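You operate a simulated robot arm through the tools that you are given. There is no shell and no other tool. Be economical: measure what you need, move in short steps, check, and stop when the job is done.

You run a simulated robot arm. Do the job below in one go: nothing can be reset, and whatever is moved stays where it is left.

## Task
Open the blue crank and the fan shutter, then run the fan at speed 2.
Fine: watch the AIR pointer come into the green.

Only the result counts: the job must be done as asked and must still hold three seconds after the hand-in. Knocking over, shifting, dropping, spilling or breaking anything else fails it.

## Robot
A 6-joint arm with a fingered hand, hanging from a carriage that runs on a gantry, over the field with the corners [120.6, 22.7], [-7.4, 24.1], [-10.4, -235.8], [117.6, -237.3] (x, y) and turns from -4.433 to 7.575 rad about z. Base frame: it is fixed where the carriage stands at the start and does not move with it; the origin is on the floor, on the carriage's upright axis, x ahead of it, y to its left, z up. Readings come in cm, rad, newtons and seconds.
With the tool pointing down near the work surface it reaches from about 10 to 60 cm from the robot's upright axis, wherever it stands. Its first joint turns from -2.897 to 2.897 rad. Places, roughly: blue crank [50, 50, 80]; fan panel [60, 50, 110]; fan shutter [60, 50, 150]; fan switch [40, 50, 100]; red crank [50, 50, 180]; speed dial [70, 50, 120]; wall fan [60, 50, 150]; yard switch [20, 50, 110]. Payload 4 kg.
The TCP is the grasp point between the finger pads, 3 cm short of the fingertips. In the tool frame z runs along the fingers and y along their closing line. Largest opening 10.4 cm; the body of the gripper starts 3.5 cm behind the TCP. The gripper is a hand of 5 fingers: y runs from the thumb to the fingers, the wrist lies at [-1.5, -11.3, -19] in the tool frame.
Orientation is that of the tool frame in the base frame, as a unit quaternion [x, y, z, w]. With the fingers straight down and the wrist toward the robot, the tool's x, y and z point along [0, 1, 0], [1, 0, 0] and [0, 0, -1] of the base frame.

## Interface
- The arm moves only by the tool jog_arm. Its argument "moves" is one flat list of numbers, 6 for each row, row after row: the shift along the tool's x, y, z in cm, then the turn, a rotation vector about the tool's x, y, z in rad. In form: [x, y, z, ax, ay, az, x, y, z, ax, ay, az, ...]. A call has 1 to 10 rows; each row shifts and turns the commanded pose from where the row before left it, along the tool's axes as they then stand. Rows are played at 5 a second. More than 5 cm and 0.15 rad between two rows, and nothing of the call is played. A pose out of reach is approached as far as the arm can. The call stops where the force on the tool passes 40 N (or 10 N more than at its start, if that is more) or the arm is blocked; 0.2 s more then pass. In this call time passes only in rows, and 0.2 s behind the last. The reply holds the time, the measured pose of the TCP, the force on the tool along the base axes, the opening and the grip force, in the units named above and with some noise, with the torque about the TCP (base axes, N m) and any sound that the robot's microphone picked up.
- Cameras (640 x 400 px; columns grow to the right, rows downward): "scene" is now at [22.36, 6.64, 170.83]; the picture's right is [0.94, -0.33, 0.00], its down [-0.27, -0.77, -0.58] and it looks along [0.19, 0.55, -0.81] (base axes); focal length 290 px, centre (320, 200). "wrist" rides on the gripper at [6, -8.3, -12] in the tool frame; the picture's right is [-0.79, 0.29, -0.54], its down [-0.56, -0.71, 0.44] and it looks along [-0.26, 0.65, 0.72] (tool axes); focal length 234 px, centre (320, 200). There is no depth. A picture from a camera that has moved, and an enlarged one, comes with that camera's place and axes in the base frame and with its lens.
- snapshot(camera): a new picture of that camera. It takes no simulated time.
- slide_trunk(by): slides the trunk up (or, below 0, down) by that many cm; the arm and the scene camera ride with it, the base frame stays. It gives what a move gives, with no picture.
- steer(legs): drives the robot by 1 to 6 legs, each [ahead, left, turn to the left] in cm, cm and rad, along the robot's own axes; the way and the turn of a leg run together, so that a leg with both is an arc; at most 150 cm and 3.142 rad a leg. The arm and the cameras ride along, it lands a little off, and it stops where it bumps. It keeps to its track: a leg is cut to what the track allows. It gives what a move gives.
- move_fingers(index, middle, ring, little, thumb_bend, thumb_turn): sets how far each is bent, from 0 (flat) to 1 (curled in); at 0.3 the hand is open as for a grip, at 0.7 the pads meet at the TCP. One left out holds its place. A second passes; each finger stops where it meets its share of the squeeze, and holds until it gets a number again. It is the only way to open and close the hand. It gives what a move gives, with no picture; readings hold the bend of each and the force on index, middle, ring, little, thumb and palm. thumb_turn goes from beside the hand (0) to across from the fingers (1), as for a grip.
- aim_head(pan, tilt): turns the head with the scene camera to pan (to the left, within 2.705 rad either way) and tilt (down, from -0.506 to 1.204), counted from straight ahead of the robot. It gives what a move gives.
- zoom(camera, box): a new picture of the part [left, top, right, bottom] of that camera's present view, enlarged. It takes no simulated time.
- finish_job(): hands the job in; it is judged then, once.

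Go step by step. Nothing tells you exact positions but the pictures and the camera data: compare them with the known pose of the tool, close in by small moves and look again before you grip or let go. The budget is 120 turns and 82 pictures, counting those below and the enlarged ones. Unless the task says otherwise, let go and move clear before handing in, and close with one line.

The tools are called as a command line: name --argument value ..., lists and objects as JSON in quotes. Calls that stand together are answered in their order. jog_arm: Moves the arm, as the interface text tells. Its arguments: {"type":"object","properties":{"moves":{"type":"array","items":{"type":"number"}}},"required":["moves"]} The other tools are called the same way: slide_trunk (by) slides the trunk up or down; move_fingers (index, middle, ring, little, thumb_bend, thumb_turn) moves the fingers one by one; steer (legs) drives the base; aim_head (pan, tilt) turns the head that bears the scene camera; snapshot (camera) takes a picture; zoom (camera, box) takes an enlarged picture of a part of a camera's view; finish_job () hands the job in.

At the start:

```text
time_s: 0.0
ee_pos: [43.95, 21.21, 100.06]
ee_rot: [0.707, 0.707, 0.0, 0.0]
wrist_force: [-0.2, 0.5, -0.4]
ft_torque: [0.01, 0.01, 0.02]
gripper_width: 10.38
grip_force: 0.1
shape: jaw
bend: [0.3, 0.3, 0.3, 0.3, 0.3, 0.97]
finger forces: [0.0, 0.1, 0.0, 0.1, 0.1, 0.0]
trunk travel left (down, up): [-42.9, 16.9]
robot x, y, heading: [-0.08, -0.26, -0.003]
head pan, tilt: [1.232, 0.949]
```

scene: 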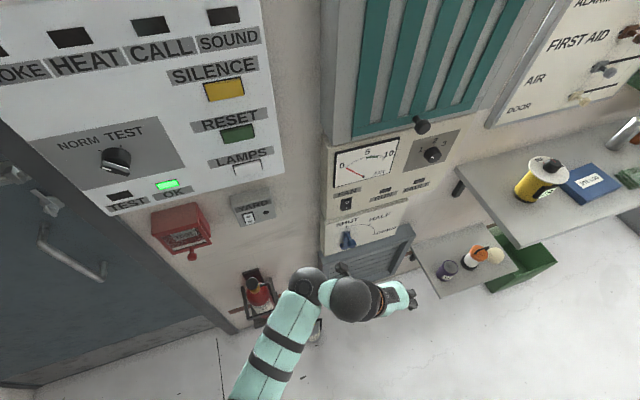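
wrist: 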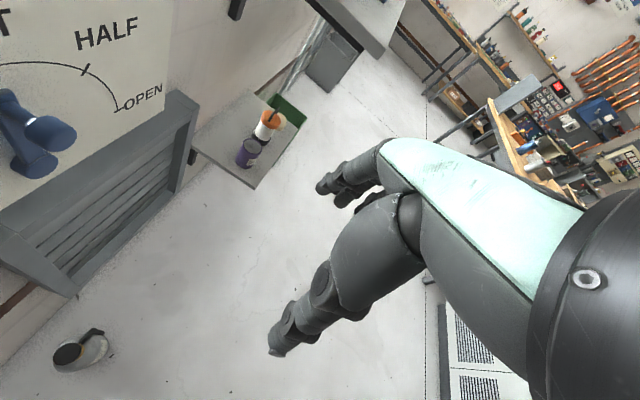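

I see the wall panel ahead-left with the blue crank, fan panel, teal shutter, and dial. I'll look closer at the parts first.

zoom --camera "scene" --box '[310, 100, 470, 290]'

aim_head --pan 1.2 --tilt 0.4

snapshot --camera "scene"

```text
2.11 times, centred on (390, 195) of scene
camera zoom: at [22.36, 6.64, 170.83], right [0.94, -0.33, 0.0], down [-0.27, -0.77, -0.58], along [0.19, 0.55, -0.81], focal length 611 px, centre (173, 210)
```

zoom: 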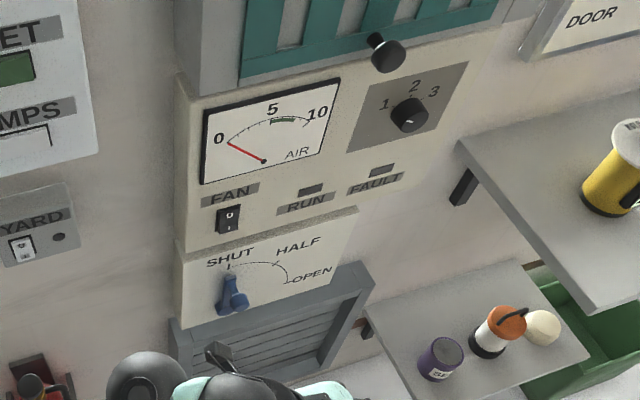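

```text
time_s: 1.0
ee_pos: [44.05, 21.4, 100.02]
ee_rot: [0.707, 0.707, 0.0, 0.001]
wrist_force: [-0.1, 0.5, 1.0]
ft_torque: [-0.04, 0.0, -0.01]
gripper_width: 10.36
grip_force: 0.1
shape: jaw
bend: [0.3, 0.3, 0.3, 0.3, 0.3, 0.97]
finger forces: [0.0, 0.0, 0.1, 0.0, 0.0, 0.0]
trunk travel left (down, up): [-42.9, 16.9]
robot x, y, heading: [-0.19, -0.17, -0.001]
head pan, tilt: [1.201, 0.4]
```

```text
78 pictures are left
camera scene: at [23.3, 8.42, 175.48], right [0.93, -0.36, 0.0], down [-0.14, -0.36, -0.92], along [0.33, 0.86, -0.39], focal length 290 px, centre (320, 200)
```

scene: 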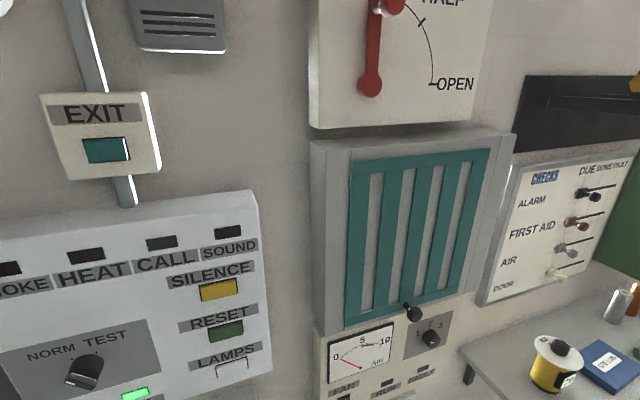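

zoom --camera "scene" --box '[310, 120, 520, 400]'

zoom --camera "wrist" --box '[0, 0, 240, 150]'

aim_head --pan 1.0 --tilt 0.75

zoom --camera "scene" --box '[160, 100, 400, 300]'

```text
1.43 times, centred on (415, 260) of scene
camera zoom: at [23.3, 8.42, 175.48], right [0.93, -0.36, 0.0], down [-0.14, -0.36, -0.92], along [0.33, 0.86, -0.39], focal length 414 px, centre (184, 114)
```

zoom: 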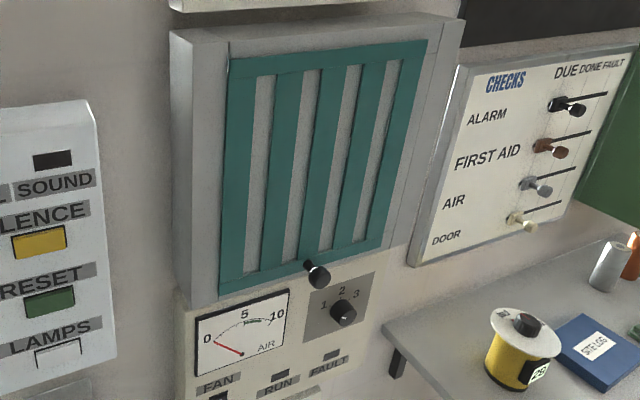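

```text
2.67 times, centred on (120, 75) of wrist
camera zoom: at [35.65, 27.32, 111.95], right [0.29, -0.79, 0.54], down [-0.71, -0.56, -0.44], along [0.65, -0.26, -0.72], focal length 624 px, centre (853, 533)
```

zoom: 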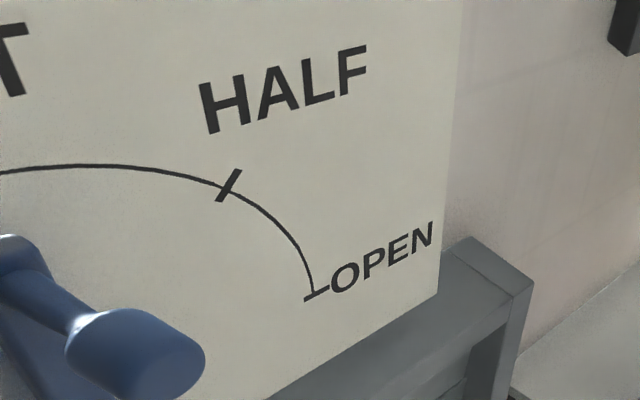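

```text
time_s: 1.8
ee_pos: [44.01, 21.39, 99.97]
ee_rot: [0.707, 0.707, 0.0, 0.0]
wrist_force: [0.0, -0.2, -0.2]
ft_torque: [0.02, -0.02, -0.03]
gripper_width: 10.37
grip_force: 0.1
shape: jaw
bend: [0.3, 0.3, 0.3, 0.3, 0.3, 0.97]
finger forces: [0.0, 0.0, 0.0, 0.0, 0.0, 0.1]
trunk travel left (down, up): [-42.9, 16.9]
robot x, y, heading: [0.27, -0.06, 0.0]
head pan, tilt: [1.0, 0.75]
```

```text
2.00 times, centred on (280, 200) of scene
camera zoom: at [24.43, 6.76, 172.38], right [0.84, -0.54, 0.0], down [-0.37, -0.57, -0.73], along [0.4, 0.62, -0.68], focal length 580 px, centre (400, 200)
```

zoom: 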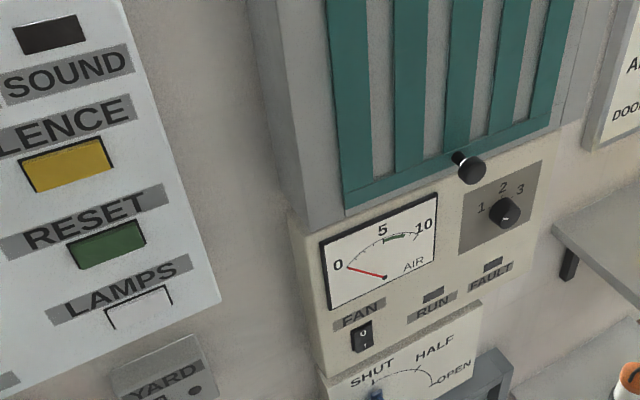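

I now take the blue crank as a vertical arm with its handle near [48, 46, 82] (swings right and down to OPEN), and the shutter as a side-sliding plate with a knob near [57, 44, 131]. Next I turn the hand to point its fingers at the wall.

jog_arm --moves '[0, 0, 0, 0, 0.15, 0, 0, 0, 0, 0, 0.15, 0, 0, 0, 0, 0, 0.15, 0, 0, 0, 0, 0, 0.15, 0, 0, 0, 0, 0, 0.15, 0, 0, 0, 0, 0, 0.15, 0, 0, 0, 0, 0, 0.15, 0, 0, 0, 0, 0, 0.15, 0, 0, 0, 0, 0, 0.15, 0, 0, 0, 0, 0, 0.15, 0]'

jog_arm --moves '[0, 0, 0, 0, 0.071, 0]'

snapshot --camera "wrist"

snapshot --camera "scene"

```text
time_s: 4.0
ee_pos: [43.92, 21.36, 100.0]
ee_rot: [0.517, 0.516, 0.482, -0.483]
wrist_force: [0.2, -0.1, 0.4]
ft_torque: [-0.02, 0.02, -0.03]
gripper_width: 10.39
grip_force: 0.1
shape: jaw
bend: [0.3, 0.3, 0.3, 0.3, 0.3, 0.97]
finger forces: [0.0, 0.0, 0.0, 0.0, 0.1, 0.0]
trunk travel left (down, up): [-42.9, 16.9]
robot x, y, heading: [0.32, 0.39, -0.001]
head pan, tilt: [1.0, 0.75]
```

```text
time_s: 4.4
ee_pos: [43.91, 21.39, 99.97]
ee_rot: [0.501, 0.5, 0.499, -0.5]
wrist_force: [0.0, 0.0, -0.2]
ft_torque: [-0.01, 0.03, -0.02]
gripper_width: 10.37
grip_force: 0.1
shape: jaw
bend: [0.3, 0.3, 0.3, 0.3, 0.3, 0.97]
finger forces: [0.0, 0.0, 0.0, 0.0, 0.0, 0.0]
trunk travel left (down, up): [-42.9, 16.9]
robot x, y, heading: [-0.22, -0.39, -0.001]
head pan, tilt: [1.0, 0.75]
```

```text
74 pictures are left
camera wrist: at [35.58, 9.34, 105.96], right [0.29, -0.54, -0.79], down [-0.71, 0.44, -0.56], along [0.65, 0.72, -0.26], focal length 234 px, centre (320, 200)
```

wrist: 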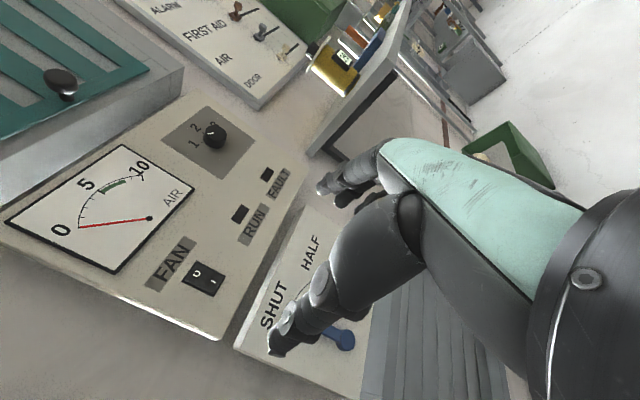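

```text
73 pictures are left
camera scene: at [24.43, 6.75, 172.38], right [0.84, -0.54, 0.0], down [-0.37, -0.57, -0.73], along [0.4, 0.62, -0.68], focal length 290 px, centre (320, 200)
```

scene: 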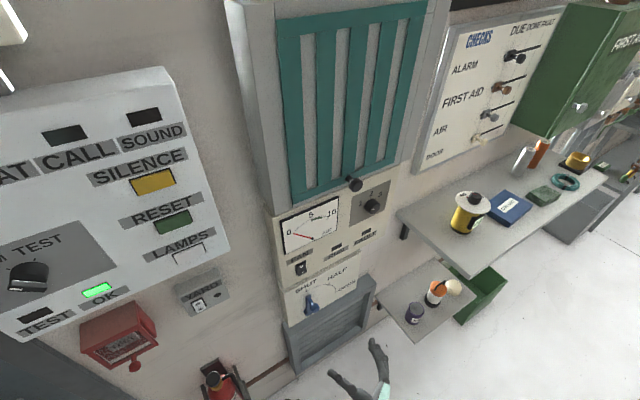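

The panel front lies near y≈49–50: fan switch ~[45, 49, 104], dial ~[67.7, 47, 117.4], shutter knob ~[56.4, 42.6, 133.2], crank handle ~[47.5, 48, 78]. I'll lower the trunk to crank height and look.

slide_trunk --by -18

jog_arm --moves '[0, 0, 4, 0, 0, 0, 0, 0, 4, 0, 0, 0]'

snapshot --camera "wrist"

snapshot --camera "scene"

```text
time_s: 6.4
ee_pos: [43.9, 21.39, 81.95]
ee_rot: [0.5, 0.499, 0.5, -0.5]
wrist_force: [-0.7, 0.0, 0.2]
ft_torque: [0.0, 0.01, -0.02]
gripper_width: 10.41
grip_force: 0.1
shape: jaw
bend: [0.3, 0.3, 0.3, 0.3, 0.3, 0.97]
finger forces: [0.0, 0.0, 0.0, 0.0, 0.1, 0.0]
trunk travel left (down, up): [-24.9, 34.9]
robot x, y, heading: [0.24, 0.31, 0.0]
head pan, tilt: [1.0, 0.75]
```

```text
time_s: 7.0
ee_pos: [43.89, 29.62, 81.99]
ee_rot: [0.5, 0.501, 0.499, -0.5]
wrist_force: [0.5, 0.1, 0.5]
ft_torque: [0.01, 0.03, -0.02]
gripper_width: 10.4
grip_force: 0.2
shape: jaw
bend: [0.3, 0.3, 0.3, 0.3, 0.3, 0.97]
finger forces: [0.0, 0.0, 0.1, 0.0, 0.0, 0.0]
trunk travel left (down, up): [-24.9, 34.9]
robot x, y, heading: [0.07, 0.2, -0.0]
head pan, tilt: [1.0, 0.75]
```

```text
72 pictures are left
camera wrist: at [35.54, 17.47, 87.9], right [0.29, -0.54, -0.79], down [-0.71, 0.44, -0.56], along [0.65, 0.72, -0.26], focal length 234 px, centre (320, 200)
```

wrist: 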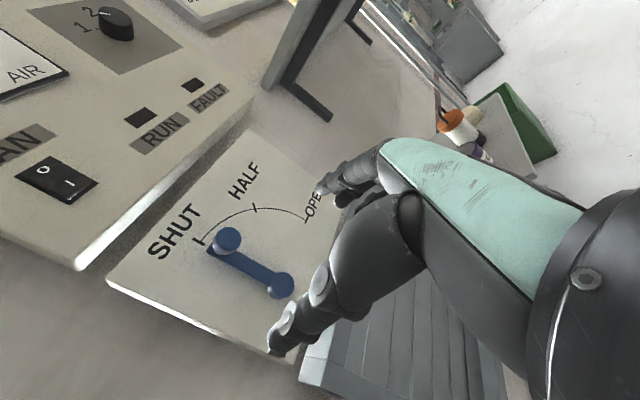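

```text
71 pictures are left
camera scene: at [24.43, 6.79, 154.38], right [0.84, -0.54, 0.0], down [-0.37, -0.57, -0.73], along [0.4, 0.62, -0.68], focal length 290 px, centre (320, 200)
```

scene: 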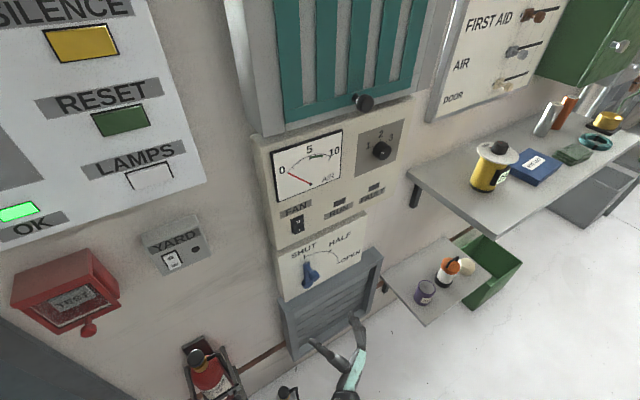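

Triangulating gives the crank handle tip at about [46.5, 43.5, 87], pivot at about [46.4, 47, 77], with a swing radius near 9.8 cm to the right. I'll approach in front of the handle and check.

jog_arm --moves '[2.5, 1.3, 3, 0, 0, 0, 2.5, 1.3, 3, 0, 0, 0, 0, 0, 2, 0, 0, 0]'

snapshot --camera "wrist"

zoom --camera "scene" --box '[230, 200, 430, 400]'

```text
time_s: 7.8
ee_pos: [46.46, 37.32, 86.96]
ee_rot: [0.5, 0.5, 0.5, -0.5]
wrist_force: [-0.2, 0.3, 0.2]
ft_torque: [0.01, 0.01, 0.0]
gripper_width: 10.39
grip_force: 0.1
shape: jaw
bend: [0.3, 0.3, 0.3, 0.3, 0.3, 0.97]
finger forces: [0.1, 0.0, 0.0, 0.1, 0.0, 0.0]
trunk travel left (down, up): [-24.9, 34.9]
robot x, y, heading: [0.14, -0.27, 0.002]
head pan, tilt: [1.0, 0.75]
```

```text
70 pictures are left
camera wrist: at [38.15, 25.4, 93.05], right [0.29, -0.54, -0.79], down [-0.71, 0.44, -0.56], along [0.65, 0.72, -0.26], focal length 234 px, centre (320, 200)
```

wrist: 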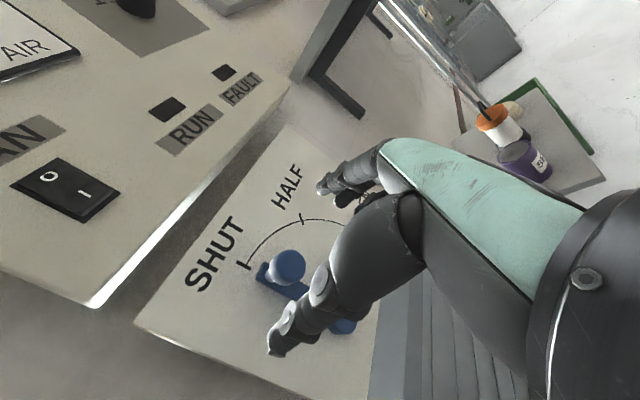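

```text
2.00 times, centred on (330, 300) of scene
camera zoom: at [24.43, 6.76, 154.38], right [0.84, -0.54, 0.0], down [-0.37, -0.57, -0.73], along [0.4, 0.62, -0.68], focal length 580 px, centre (300, 0)
```

zoom: 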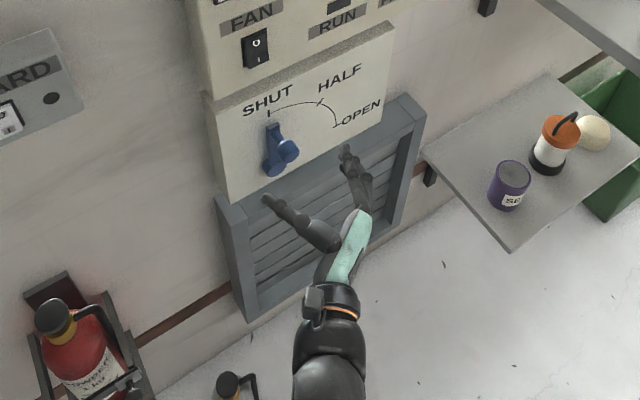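

The handle tip is at about [47, 44.2, 86.5] with the board at y≈49. I'll move in so the pads straddle the handle.

jog_arm --moves '[-0.4, 0.5, 3, 0, 0, 0, 0, 0, 3, 0, 0, 0, 0, 0, 1.5, 0, 0, 0]'

snapshot --camera "wrist"

zoom --camera "scene" --box '[230, 200, 430, 400]'

```text
time_s: 8.6
ee_pos: [46.88, 44.79, 86.64]
ee_rot: [-0.499, -0.5, -0.5, 0.5]
wrist_force: [-0.8, 0.0, -0.1]
ft_torque: [-0.03, -0.03, -0.03]
gripper_width: 10.41
grip_force: 0.1
shape: jaw
bend: [0.3, 0.3, 0.3, 0.3, 0.3, 0.97]
finger forces: [0.0, 0.1, 0.1, 0.1, 0.0, 0.1]
trunk travel left (down, up): [-24.9, 34.9]
robot x, y, heading: [-0.07, 0.03, 0.001]
head pan, tilt: [1.0, 0.75]
```

```text
68 pictures are left
camera wrist: at [38.54, 32.83, 92.64], right [0.29, -0.54, -0.79], down [-0.71, 0.44, -0.56], along [0.65, 0.72, -0.26], focal length 234 px, centre (320, 200)
```

wrist: 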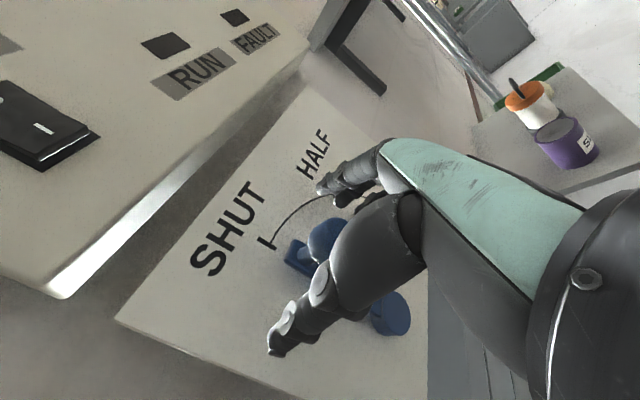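

```text
2.00 times, centred on (330, 300) of scene
camera zoom: at [24.43, 6.76, 154.38], right [0.84, -0.54, 0.0], down [-0.37, -0.57, -0.73], along [0.4, 0.62, -0.68], focal length 580 px, centre (300, 0)
```

zoom: 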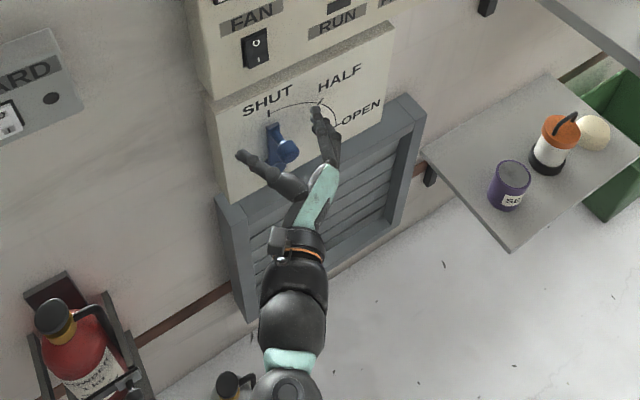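

The handle sits between thumb and fingers. I'll close the hand on it.

move_fingers --index 0.65 --middle 0.65 --ring 0.65 --little 0.65 --thumb_bend 0.65

snapshot --camera "wrist"

```text
time_s: 9.6
ee_pos: [46.81, 44.92, 86.59]
ee_rot: [0.5, 0.5, 0.5, -0.5]
wrist_force: [-2.1, 1.6, 0.1]
ft_torque: [-0.01, -0.03, 0.03]
gripper_width: 1.83
grip_force: 1.6
shape: fingers
bend: [0.65, 0.65, 0.65, 0.65, 0.62, 0.97]
finger forces: [0.2, 0.2, 0.1, 0.0, 2.3, 0.0]
trunk travel left (down, up): [-24.9, 34.9]
robot x, y, heading: [-0.16, 0.09, -0.001]
head pan, tilt: [1.0, 0.75]
```

```text
66 pictures are left
camera wrist: at [38.47, 32.83, 92.61], right [0.29, -0.54, -0.79], down [-0.71, 0.44, -0.56], along [0.65, 0.72, -0.26], focal length 234 px, centre (320, 200)
```

wrist: 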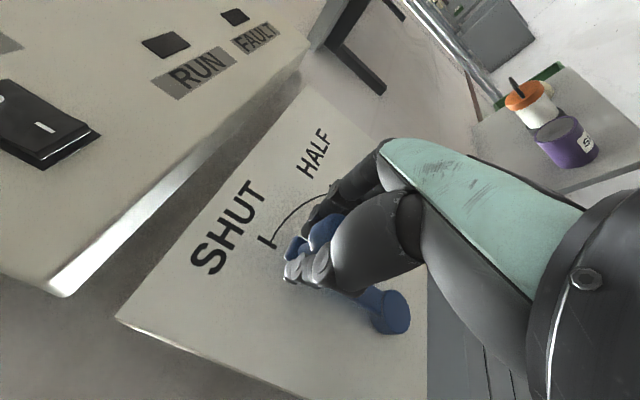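

Grip is light but caged. I'll swing the hand rigidly clockwise about the pivot, half-way first.

jog_arm --moves '[-0.11, 1.42, 0, 0, 0, 0.15, -0.11, 1.42, 0, 0, 0, 0.15, -0.11, 1.42, 0, 0, 0, 0.15, -0.11, 1.42, 0, 0, 0, 0.15, -0.11, 1.42, 0, 0, 0, 0.15]'

snapshot --camera "wrist"

zoom --camera "scene" --box '[230, 200, 430, 400]'

```text
time_s: 10.8
ee_pos: [53.55, 44.81, 84.08]
ee_rot: [-0.648, -0.282, -0.282, 0.649]
wrist_force: [-0.7, 0.0, 1.1]
ft_torque: [0.05, -0.02, 0.04]
gripper_width: 1.79
grip_force: 0.9
shape: fingers
bend: [0.64, 0.65, 0.65, 0.65, 0.63, 0.97]
finger forces: [0.5, 0.2, 0.0, 0.1, 1.8, 0.0]
trunk travel left (down, up): [-24.9, 34.9]
robot x, y, heading: [-0.13, 0.26, 0.001]
head pan, tilt: [1.0, 0.75]
```

```text
65 pictures are left
camera wrist: at [51.59, 32.89, 94.16], right [-0.33, -0.54, -0.77], down [-0.9, 0.44, 0.07], along [0.3, 0.72, -0.63], focal length 234 px, centre (320, 200)
```

wrist: 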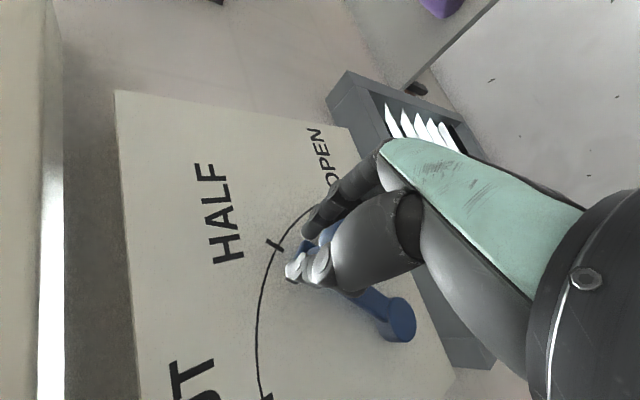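

```text
2.00 times, centred on (330, 300) of scene
camera zoom: at [24.43, 6.76, 154.38], right [0.84, -0.54, 0.0], down [-0.37, -0.57, -0.73], along [0.4, 0.62, -0.68], focal length 580 px, centre (300, 0)
```

zoom: 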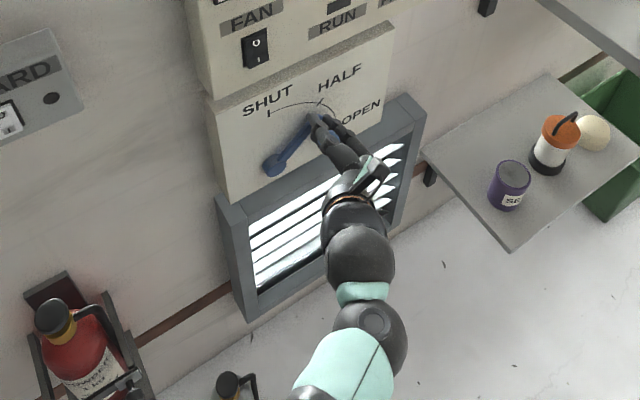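

The crank turns and the louvre beneath opens. I'll continue to OPEN.

jog_arm --moves '[-0.11, 1.42, 0, 0, 0, 0.15, -0.11, 1.42, 0, 0, 0, 0.15, -0.11, 1.42, 0, 0, 0, 0.15, -0.11, 1.42, 0, 0, 0, 0.15, -0.11, 1.42, 0, 0, 0, 0.15, -0.04, 0.85, 0, 0, 0, 0.09]'

snapshot --camera "wrist"

zoom --camera "scene" --box '[230, 200, 430, 400]'

```text
time_s: 12.2
ee_pos: [51.56, 41.28, 79.9]
ee_rot: [0.708, -0.007, -0.006, -0.707]
wrist_force: [0.7, 0.3, -1.0]
ft_torque: [0.03, -0.02, -0.01]
gripper_width: 1.42
grip_force: 0.1
shape: fingers
bend: [0.65, 0.65, 0.65, 0.65, 0.65, 0.97]
finger forces: [0.0, 0.0, 0.0, 0.0, 0.0, 0.0]
out of reach, approached as far as the arm can: row 3, 4, 5, 6
trunk travel left (down, up): [-24.9, 34.9]
robot x, y, heading: [-0.09, 0.07, -0.0]
head pan, tilt: [1.0, 0.75]
```

```text
63 pictures are left
camera wrist: at [57.73, 29.33, 88.18], right [-0.79, -0.54, -0.27], down [-0.54, 0.44, 0.72], along [-0.27, 0.72, -0.64], focal length 234 px, centre (320, 200)
```

wrist: 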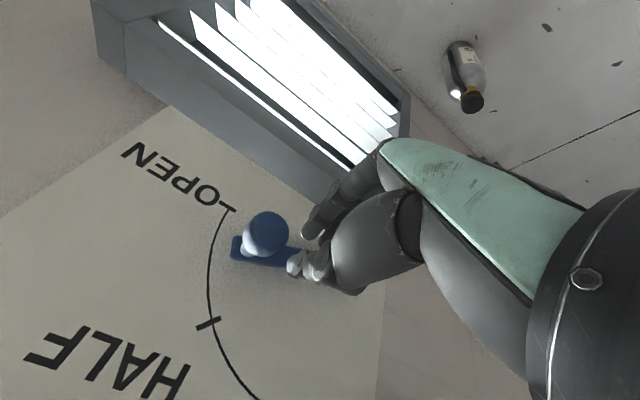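

```text
2.00 times, centred on (330, 300) of scene
camera zoom: at [24.43, 6.76, 154.38], right [0.84, -0.54, 0.0], down [-0.37, -0.57, -0.73], along [0.4, 0.62, -0.68], focal length 580 px, centre (300, 0)
```

zoom: 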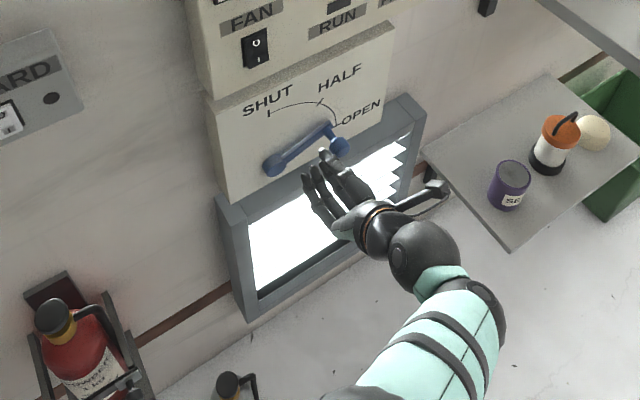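

The louvre is nearly open but the arm ran out of reach and slipped off with about 20° to go. I'll back off, move the carriage closer along x, and re-grip.

jog_arm --moves '[0, 0, -4, 0, 0, 0, 0, 0, -4, 0, 0, 0]'

steer --legs '[[18, 0, 0]]'

move_fingers --index 0.4 --middle 0.4 --ring 0.4 --little 0.4 --thumb_bend 0.3

snapshot --camera "wrist"

```text
time_s: 12.8
ee_pos: [52.67, 33.59, 79.09]
ee_rot: [-0.707, 0.006, 0.008, 0.707]
wrist_force: [0.0, 1.0, 0.1]
ft_torque: [0.0, -0.02, 0.02]
gripper_width: 1.4
grip_force: 0.2
shape: fingers
bend: [0.65, 0.65, 0.65, 0.65, 0.65, 0.97]
finger forces: [0.0, 0.1, 0.0, 0.0, 0.0, 0.0]
out of reach, approached as far as the arm can: row 1, 2
trunk travel left (down, up): [-24.9, 34.9]
robot x, y, heading: [-0.17, 0.2, 0.001]
head pan, tilt: [1.0, 0.75]
```

```text
time_s: 14.3
ee_pos: [70.87, 33.59, 79.03]
ee_rot: [-0.707, 0.006, 0.008, 0.707]
wrist_force: [-0.2, 0.1, 0.1]
ft_torque: [0.0, -0.01, 0.04]
gripper_width: 1.41
grip_force: 0.0
shape: fingers
bend: [0.65, 0.65, 0.65, 0.65, 0.65, 0.97]
finger forces: [0.0, 0.0, 0.1, 0.0, 0.0, 0.1]
trunk travel left (down, up): [-24.9, 34.9]
robot x, y, heading: [17.92, -0.3, -0.003]
head pan, tilt: [1.0, 0.75]
```

```text
time_s: 15.3
ee_pos: [70.83, 33.8, 78.98]
ee_rot: [-0.707, 0.006, 0.008, 0.707]
wrist_force: [-0.3, 0.3, 0.1]
ft_torque: [-0.01, 0.01, -0.05]
gripper_width: 9.03
grip_force: 0.0
shape: fingers
bend: [0.4, 0.4, 0.4, 0.4, 0.3, 0.97]
finger forces: [0.0, 0.0, 0.0, 0.0, 0.1, 0.0]
trunk travel left (down, up): [-24.9, 34.9]
robot x, y, heading: [17.87, 0.0, 0.0]
head pan, tilt: [1.0, 0.75]
```

```text
61 pictures are left
camera wrist: at [77.04, 21.74, 87.24], right [-0.79, -0.54, -0.27], down [-0.55, 0.43, 0.72], along [-0.27, 0.72, -0.64], focal length 234 px, centre (320, 200)
```

wrist: 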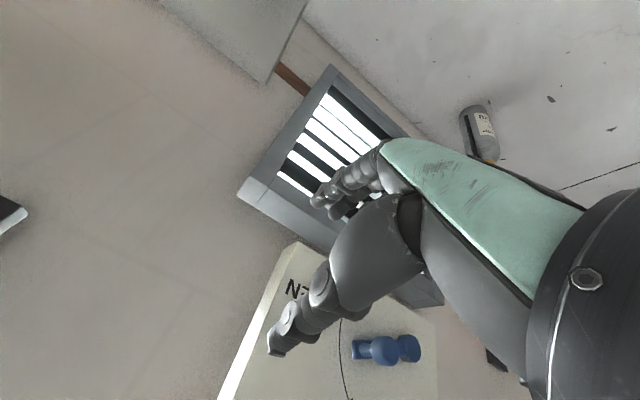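

I'll move left in front of the handle again and check.

jog_arm --moves '[-4, -0.6, 0, 0, 0, 0, -4, -0.6, 0, 0, 0, 0, -4, -0.6, 0, 0, 0, 0, -3.6, -0.6, 0, 0, 0, 0]'

snapshot --camera "wrist"

snapshot --camera "scene"

```text
time_s: 16.3
ee_pos: [57.44, 33.8, 76.43]
ee_rot: [-0.706, 0.005, 0.008, 0.708]
wrist_force: [-0.6, -0.2, -0.4]
ft_torque: [-0.02, -0.01, 0.0]
gripper_width: 9.06
grip_force: 0.0
shape: fingers
bend: [0.4, 0.4, 0.4, 0.4, 0.3, 0.97]
finger forces: [0.0, 0.1, 0.1, 0.1, 0.0, 0.0]
out of reach, approached as far as the arm can: row 1, 2, 3, 4
trunk travel left (down, up): [-24.9, 34.9]
robot x, y, heading: [18.45, 0.08, 0.004]
head pan, tilt: [1.0, 0.75]
```

```text
60 pictures are left
camera wrist: at [63.76, 21.76, 84.67], right [-0.79, -0.55, -0.28], down [-0.55, 0.43, 0.72], along [-0.27, 0.72, -0.64], focal length 234 px, centre (320, 200)
```

wrist: 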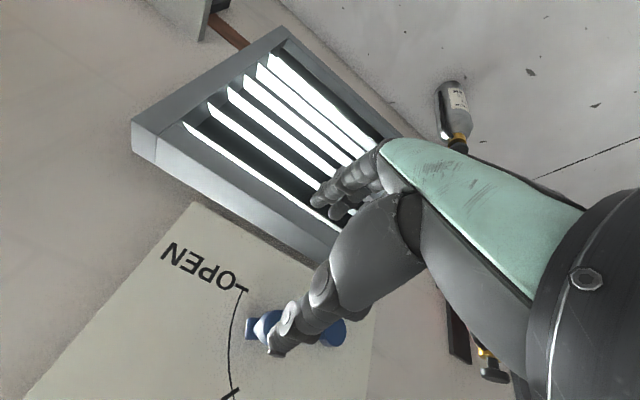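

```text
59 pictures are left
camera scene: at [42.54, 6.77, 154.36], right [0.84, -0.54, 0.0], down [-0.37, -0.57, -0.73], along [0.39, 0.62, -0.68], focal length 290 px, centre (320, 200)
```

scene: 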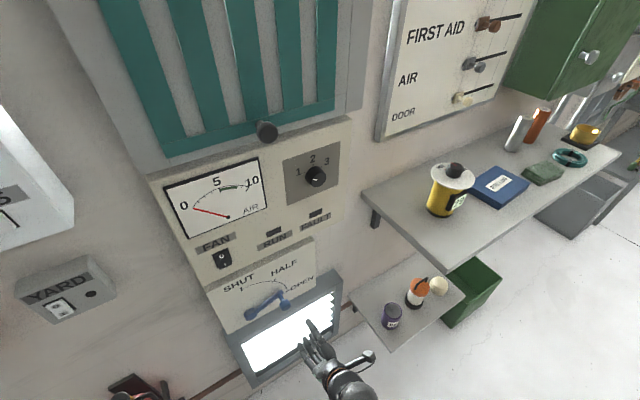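

The fully rolled pose is at the edge of reach, so I'll roll the hand back by ~0.6 rad and raise it to handle level.

jog_arm --moves '[0, 0, 0, 0, 0, -0.15, 0, 0, 0, 0, 0, -0.15, 0, 0, 0, 0, 0, -0.15, 0, 0, 0, 0, 0, -0.15]'

snapshot --camera "wrist"

zoom --camera "scene" --box '[180, 220, 380, 400]'

```text
time_s: 17.3
ee_pos: [57.74, 33.92, 76.51]
ee_rot: [-0.677, -0.204, -0.203, 0.678]
wrist_force: [0.5, 0.0, 0.0]
ft_torque: [0.02, 0.01, 0.02]
gripper_width: 9.06
grip_force: 0.1
shape: fingers
bend: [0.4, 0.4, 0.4, 0.4, 0.3, 0.97]
finger forces: [0.0, 0.1, 0.0, 0.0, 0.0, 0.0]
trunk travel left (down, up): [-24.9, 34.9]
robot x, y, heading: [18.18, -0.19, 0.004]
head pan, tilt: [1.0, 0.75]
```

```text
58 pictures are left
camera wrist: at [58.24, 21.9, 86.83], right [-0.5, -0.54, -0.67], down [-0.86, 0.43, 0.28], along [0.14, 0.72, -0.68], focal length 234 px, centre (320, 200)
```

wrist: 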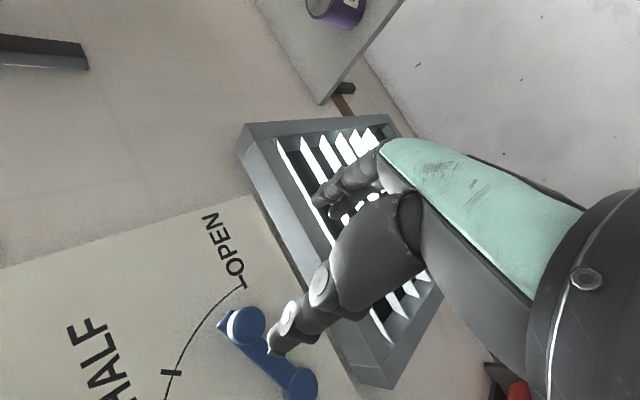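

```text
2.22 times, centred on (280, 310) of scene
camera zoom: at [42.58, 6.78, 154.37], right [0.84, -0.54, 0.0], down [-0.37, -0.57, -0.73], along [0.39, 0.62, -0.68], focal length 645 px, centre (409, -44)
```

zoom: 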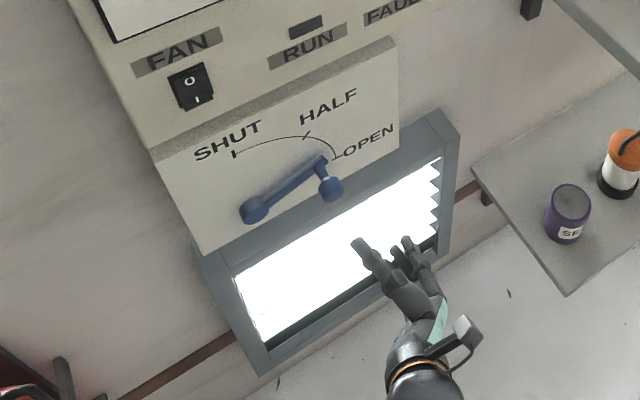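

Handle tip is at [55.1, 44.2, 80.2]. I'll line up the hand, look, then go in.

jog_arm --moves '[0, -2.4, 2, 0, 0, 0, 0.1, -2.4, 2, 0, 0, 0, 0, 0, 2, 0, 0, 0]'

snapshot --camera "wrist"

zoom --camera "scene" --box '[180, 220, 380, 400]'

```text
time_s: 18.1
ee_pos: [55.25, 40.09, 80.51]
ee_rot: [-0.677, -0.203, -0.201, 0.678]
wrist_force: [0.5, 0.3, 0.8]
ft_torque: [-0.01, 0.04, -0.02]
gripper_width: 9.07
grip_force: 0.0
shape: fingers
bend: [0.4, 0.4, 0.4, 0.4, 0.3, 0.97]
finger forces: [0.1, 0.0, 0.0, 0.0, 0.1, 0.0]
trunk travel left (down, up): [-24.9, 34.9]
robot x, y, heading: [18.26, -0.22, 0.003]
head pan, tilt: [1.0, 0.75]
```

```text
56 pictures are left
camera wrist: at [55.8, 28.05, 90.87], right [-0.5, -0.54, -0.67], down [-0.85, 0.43, 0.28], along [0.14, 0.72, -0.68], focal length 234 px, centre (320, 200)
```

wrist: 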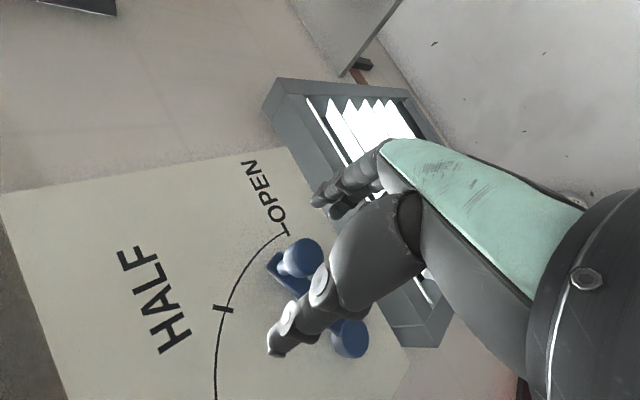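

```text
2.22 times, centred on (280, 310) of scene
camera zoom: at [42.6, 6.79, 154.38], right [0.84, -0.54, 0.0], down [-0.37, -0.57, -0.73], along [0.39, 0.62, -0.68], focal length 645 px, centre (409, -44)
```

zoom: 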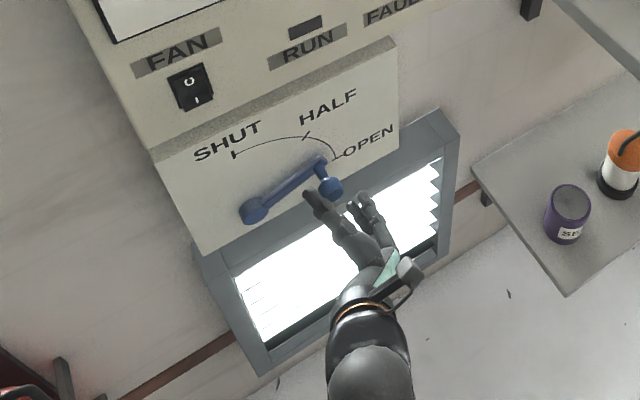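

Lined up; going in and closing.

jog_arm --moves '[0, 0, 2.4, 0, 0, 0, 0, 0, 2.3, 0, 0, 0]'

move_fingers --index 0.65 --middle 0.65 --ring 0.65 --little 0.65 --thumb_bend 0.65

snapshot --camera "wrist"

```text
time_s: 18.7
ee_pos: [55.4, 44.79, 80.66]
ee_rot: [-0.677, -0.203, -0.201, 0.679]
wrist_force: [1.6, 0.2, -0.4]
ft_torque: [-0.02, 0.06, -0.01]
gripper_width: 9.1
grip_force: 0.0
shape: fingers
bend: [0.4, 0.4, 0.4, 0.4, 0.3, 0.97]
finger forces: [0.0, 0.1, 0.0, 0.1, 0.1, 0.0]
trunk travel left (down, up): [-24.9, 34.9]
robot x, y, heading: [18.15, -0.06, -0.002]
head pan, tilt: [1.0, 0.75]
```

```text
time_s: 19.7
ee_pos: [55.23, 44.71, 80.63]
ee_rot: [-0.677, -0.204, -0.202, 0.678]
wrist_force: [0.4, 0.5, -1.9]
ft_torque: [-0.02, 0.01, 0.0]
gripper_width: 1.85
grip_force: 0.8
shape: fingers
bend: [0.62, 0.65, 0.65, 0.65, 0.64, 0.97]
finger forces: [1.7, 0.2, 0.0, 0.0, 0.5, 0.0]
trunk travel left (down, up): [-24.9, 34.9]
robot x, y, heading: [18.23, -0.02, -0.005]
head pan, tilt: [1.0, 0.75]
```

```text
54 pictures are left
camera wrist: at [55.78, 32.62, 90.94], right [-0.5, -0.54, -0.67], down [-0.85, 0.43, 0.28], along [0.14, 0.72, -0.68], focal length 234 px, centre (320, 200)
```

wrist: 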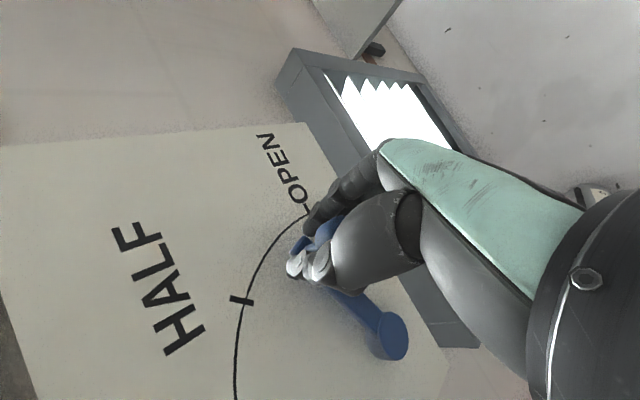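

jog_arm --moves '[-0.2, 0.95, 0, 0, 0, 0, -0.2, 0.95, 0, 0, 0, 0, -0.45, 0.85, 0, 0, 0, 0, -0.45, 0.8, 0, 0, 0, 0, -0.3, 0.45, 0, 0, 0, 0]'

snapshot --camera "wrist"

zoom --camera "scene" --box '[180, 220, 380, 400]'

```text
time_s: 20.9
ee_pos: [56.29, 44.62, 76.55]
ee_rot: [-0.675, -0.204, -0.204, 0.679]
wrist_force: [-0.5, -4.7, 13.9]
ft_torque: [0.1, 0.09, 0.04]
gripper_width: 2.38
grip_force: 6.4
shape: fingers
bend: [0.65, 0.65, 0.65, 0.65, 0.61, 0.94]
finger forces: [0.0, 0.0, 0.0, 0.0, 13.0, 0.1]
trunk travel left (down, up): [-24.9, 34.9]
robot x, y, heading: [17.95, -0.2, 0.0]
head pan, tilt: [1.0, 0.75]
```

```text
53 pictures are left
camera wrist: at [56.75, 32.62, 86.82], right [-0.5, -0.54, -0.68], down [-0.86, 0.43, 0.28], along [0.14, 0.72, -0.68], focal length 234 px, centre (320, 200)
```

wrist: 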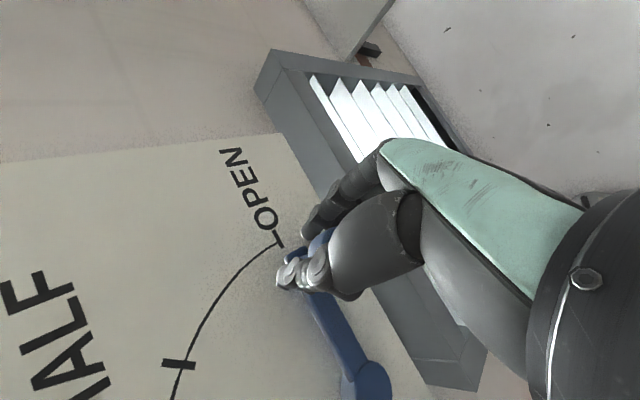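

```text
2.22 times, centred on (280, 310) of scene
camera zoom: at [42.63, 6.75, 154.41], right [0.84, -0.54, 0.0], down [-0.37, -0.57, -0.73], along [0.4, 0.62, -0.68], focal length 645 px, centre (409, -44)
```

zoom: 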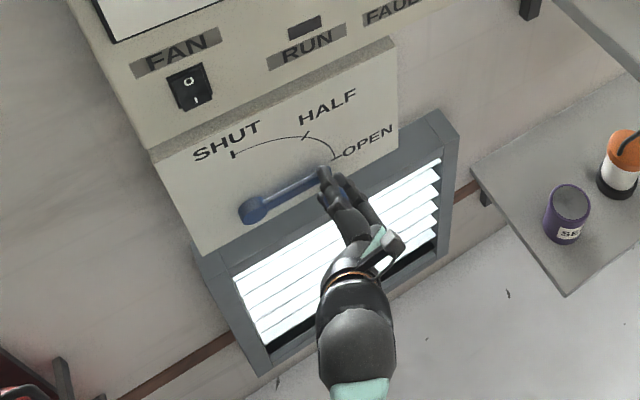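

The crank meets its end stop at OPEN (14 N push-back). I'll loosen and back straight out.

move_fingers --thumb_bend 0.4 --index 0.55 --middle 0.55 --ring 0.55 --little 0.55

jog_arm --moves '[0, 0, -3, 0, 0, 0, 0, 0, -3, 0, 0, 0, 0, 0, -4, 0, 0, 0, 0, 0, -4, 0, 0, 0]'

snapshot --camera "wrist"

zoom --camera "scene" --box '[180, 220, 380, 400]'

```text
time_s: 21.9
ee_pos: [56.14, 44.63, 76.45]
ee_rot: [-0.677, -0.203, -0.201, 0.678]
wrist_force: [0.0, 1.1, 0.2]
ft_torque: [0.02, -0.04, 0.02]
gripper_width: 5.82
grip_force: 0.1
shape: fingers
bend: [0.55, 0.55, 0.55, 0.55, 0.4, 0.97]
finger forces: [0.0, 0.0, 0.0, 0.0, 0.1, 0.1]
trunk travel left (down, up): [-24.9, 34.9]
robot x, y, heading: [18.25, -0.1, -0.001]
head pan, tilt: [1.0, 0.75]
```

```text
time_s: 22.9
ee_pos: [55.92, 30.54, 76.34]
ee_rot: [-0.677, -0.202, -0.202, 0.678]
wrist_force: [0.5, 0.1, 0.1]
ft_torque: [-0.04, 0.03, 0.01]
gripper_width: 5.8
grip_force: 0.2
shape: fingers
bend: [0.55, 0.55, 0.55, 0.55, 0.4, 0.97]
finger forces: [0.0, 0.1, 0.0, 0.0, 0.1, 0.0]
trunk travel left (down, up): [-24.9, 34.9]
robot x, y, heading: [18.29, -0.05, -0.003]
head pan, tilt: [1.0, 0.75]
```

```text
51 pictures are left
camera wrist: at [56.53, 18.53, 86.52], right [-0.5, -0.54, -0.67], down [-0.85, 0.43, 0.28], along [0.14, 0.72, -0.68], focal length 234 px, centre (320, 200)
```

wrist: 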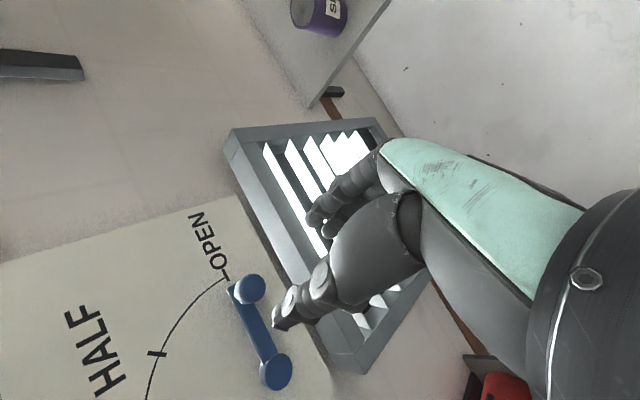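

```text
2.22 times, centred on (280, 310) of scene
camera zoom: at [42.59, 6.75, 154.37], right [0.84, -0.54, 0.0], down [-0.37, -0.57, -0.73], along [0.39, 0.62, -0.68], focal length 645 px, centre (409, -44)
```

zoom: 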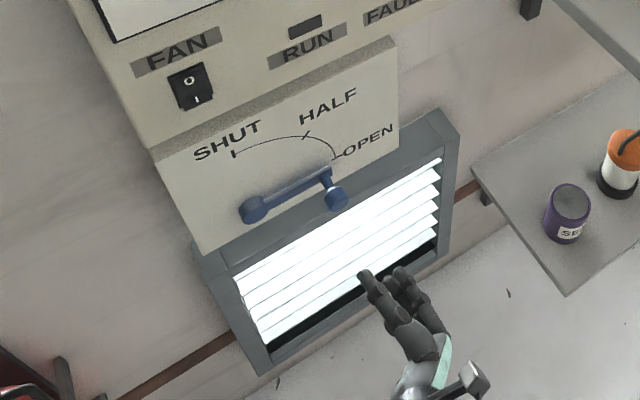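

The crank is horizontal at OPEN. Next I unroll the hand and go up to the shutter knob.

jog_arm --moves '[0, 0, 0, 0, 0, -0.15, 0, 0, 0, 0, 0, -0.15, 0, 0, 0, 0, 0, -0.15, 0, 0, 0, 0, 0, -0.15, 0, 0, 0, 0, 0, -0.15, 0, 0, 0, 0, 0, -0.15, 0, 0, 0, 0, 0, -0.08]'

slide_trunk --by 34.9

jog_arm --moves '[5, 0, 0, 0, 0, 0, 5, 0, 0, 0, 0, 0, 5, 0, 0, 0, 0, 0, 5, 0, 0, 0, 0, 0]'

snapshot --camera "wrist"

snapshot --camera "scene"

```text
time_s: 24.5
ee_pos: [56.12, 30.7, 76.4]
ee_rot: [-0.502, -0.498, -0.498, 0.503]
wrist_force: [-0.6, -0.3, 0.2]
ft_torque: [-0.03, -0.01, -0.01]
gripper_width: 5.81
grip_force: 0.0
shape: fingers
bend: [0.55, 0.55, 0.55, 0.55, 0.4, 0.97]
finger forces: [0.0, 0.0, 0.0, 0.1, 0.1, 0.1]
trunk travel left (down, up): [-24.9, 34.9]
robot x, y, heading: [18.05, -0.02, 0.002]
head pan, tilt: [1.0, 0.75]
```

```text
time_s: 27.9
ee_pos: [56.13, 30.59, 111.25]
ee_rot: [-0.502, -0.498, -0.497, 0.503]
wrist_force: [-0.2, -0.1, -0.8]
ft_torque: [0.02, 0.02, 0.02]
gripper_width: 5.82
grip_force: 0.0
shape: fingers
bend: [0.55, 0.55, 0.55, 0.55, 0.4, 0.97]
finger forces: [0.1, 0.0, 0.1, 0.0, 0.0, 0.0]
trunk travel left (down, up): [-59.8, 0.0]
robot x, y, heading: [18.17, -0.21, -0.001]
head pan, tilt: [1.0, 0.75]
```

```text
time_s: 28.9
ee_pos: [56.26, 30.42, 131.3]
ee_rot: [-0.502, -0.497, -0.496, 0.504]
wrist_force: [-1.2, 0.3, -0.5]
ft_torque: [0.01, 0.08, 0.0]
gripper_width: 5.8
grip_force: 0.1
shape: fingers
bend: [0.55, 0.55, 0.55, 0.55, 0.4, 0.97]
finger forces: [0.1, 0.0, 0.1, 0.0, 0.1, 0.0]
trunk travel left (down, up): [-59.8, 0.0]
robot x, y, heading: [17.93, 0.1, -0.004]
head pan, tilt: [1.0, 0.75]
```

```text
49 pictures are left
camera wrist: at [48.03, 18.35, 137.44], right [0.28, -0.54, -0.79], down [-0.71, 0.43, -0.55], along [0.64, 0.72, -0.26], focal length 234 px, centre (320, 200)
```

wrist: 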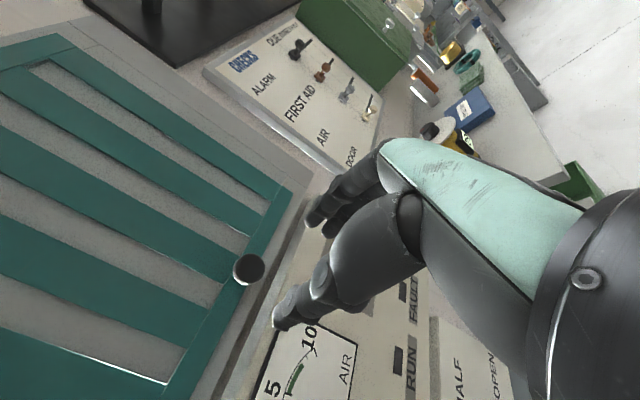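

```text
48 pictures are left
camera scene: at [42.6, 6.78, 189.27], right [0.84, -0.54, 0.0], down [-0.37, -0.57, -0.73], along [0.39, 0.62, -0.68], focal length 290 px, centre (320, 200)
```

scene: 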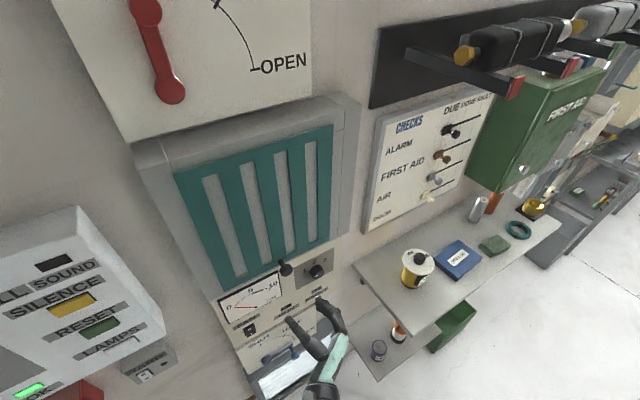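

Knob tip confirmed at [56.4, 42.6, 133]. The gap right of the teal plate suggests it slides right. I'll straddle the knob.

move_fingers --thumb_bend 0.35 --index 0.42 --middle 0.42 --ring 0.42 --little 0.42

jog_arm --moves '[1.7, 0.1, 4, 0, 0, 0, 0, 0, 4, 0, 0, 0, 0, 0, 2.8, 0, 0, 0]'

snapshot --camera "wrist"

zoom --camera "scene" --box '[170, 200, 390, 400]'

```text
time_s: 29.9
ee_pos: [56.28, 30.33, 131.34]
ee_rot: [-0.502, -0.498, -0.497, 0.503]
wrist_force: [0.2, -0.5, -0.3]
ft_torque: [0.01, 0.01, 0.0]
gripper_width: 8.13
grip_force: 0.0
shape: fingers
bend: [0.42, 0.42, 0.42, 0.42, 0.35, 0.97]
finger forces: [0.0, 0.0, 0.0, 0.0, 0.0, 0.1]
trunk travel left (down, up): [-59.8, 0.0]
robot x, y, heading: [18.27, -0.02, -0.001]
head pan, tilt: [1.0, 0.75]
```

```text
time_s: 30.7
ee_pos: [56.41, 41.25, 133.09]
ee_rot: [-0.503, -0.498, -0.496, 0.503]
wrist_force: [-0.7, -0.1, -0.3]
ft_torque: [0.02, 0.03, 0.02]
gripper_width: 8.16
grip_force: 0.0
shape: fingers
bend: [0.42, 0.42, 0.42, 0.42, 0.35, 0.97]
finger forces: [0.0, 0.0, 0.1, 0.0, 0.0, 0.0]
trunk travel left (down, up): [-59.8, 0.0]
robot x, y, heading: [18.2, 0.02, 0.002]
head pan, tilt: [1.0, 0.75]
```

```text
47 pictures are left
camera wrist: at [48.26, 29.29, 139.23], right [0.28, -0.54, -0.79], down [-0.71, 0.43, -0.55], along [0.64, 0.72, -0.26], focal length 234 px, centre (320, 200)
```

wrist: 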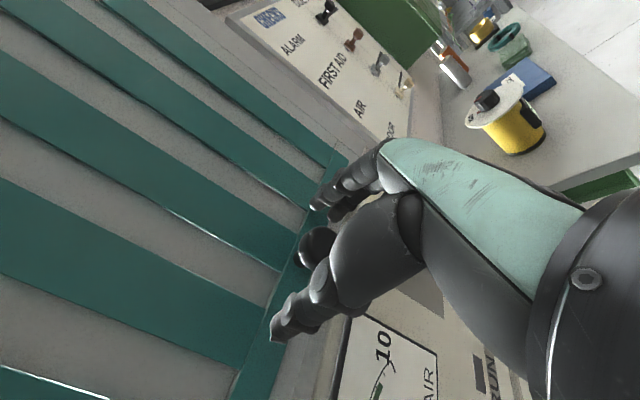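

```text
2.00 times, centred on (280, 300) of scene
camera zoom: at [42.6, 6.77, 189.28], right [0.84, -0.54, 0.0], down [-0.37, -0.57, -0.73], along [0.39, 0.62, -0.68], focal length 580 px, centre (400, 0)
```

zoom: 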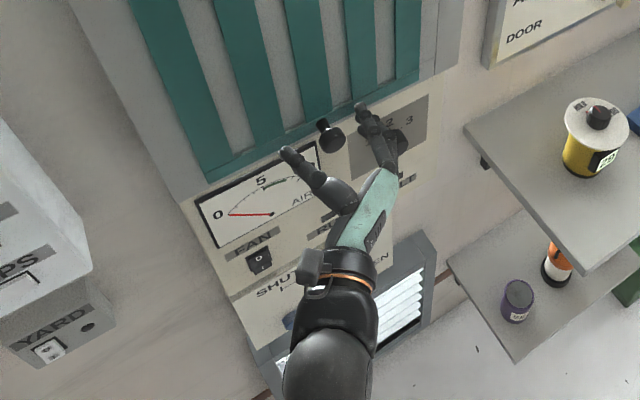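

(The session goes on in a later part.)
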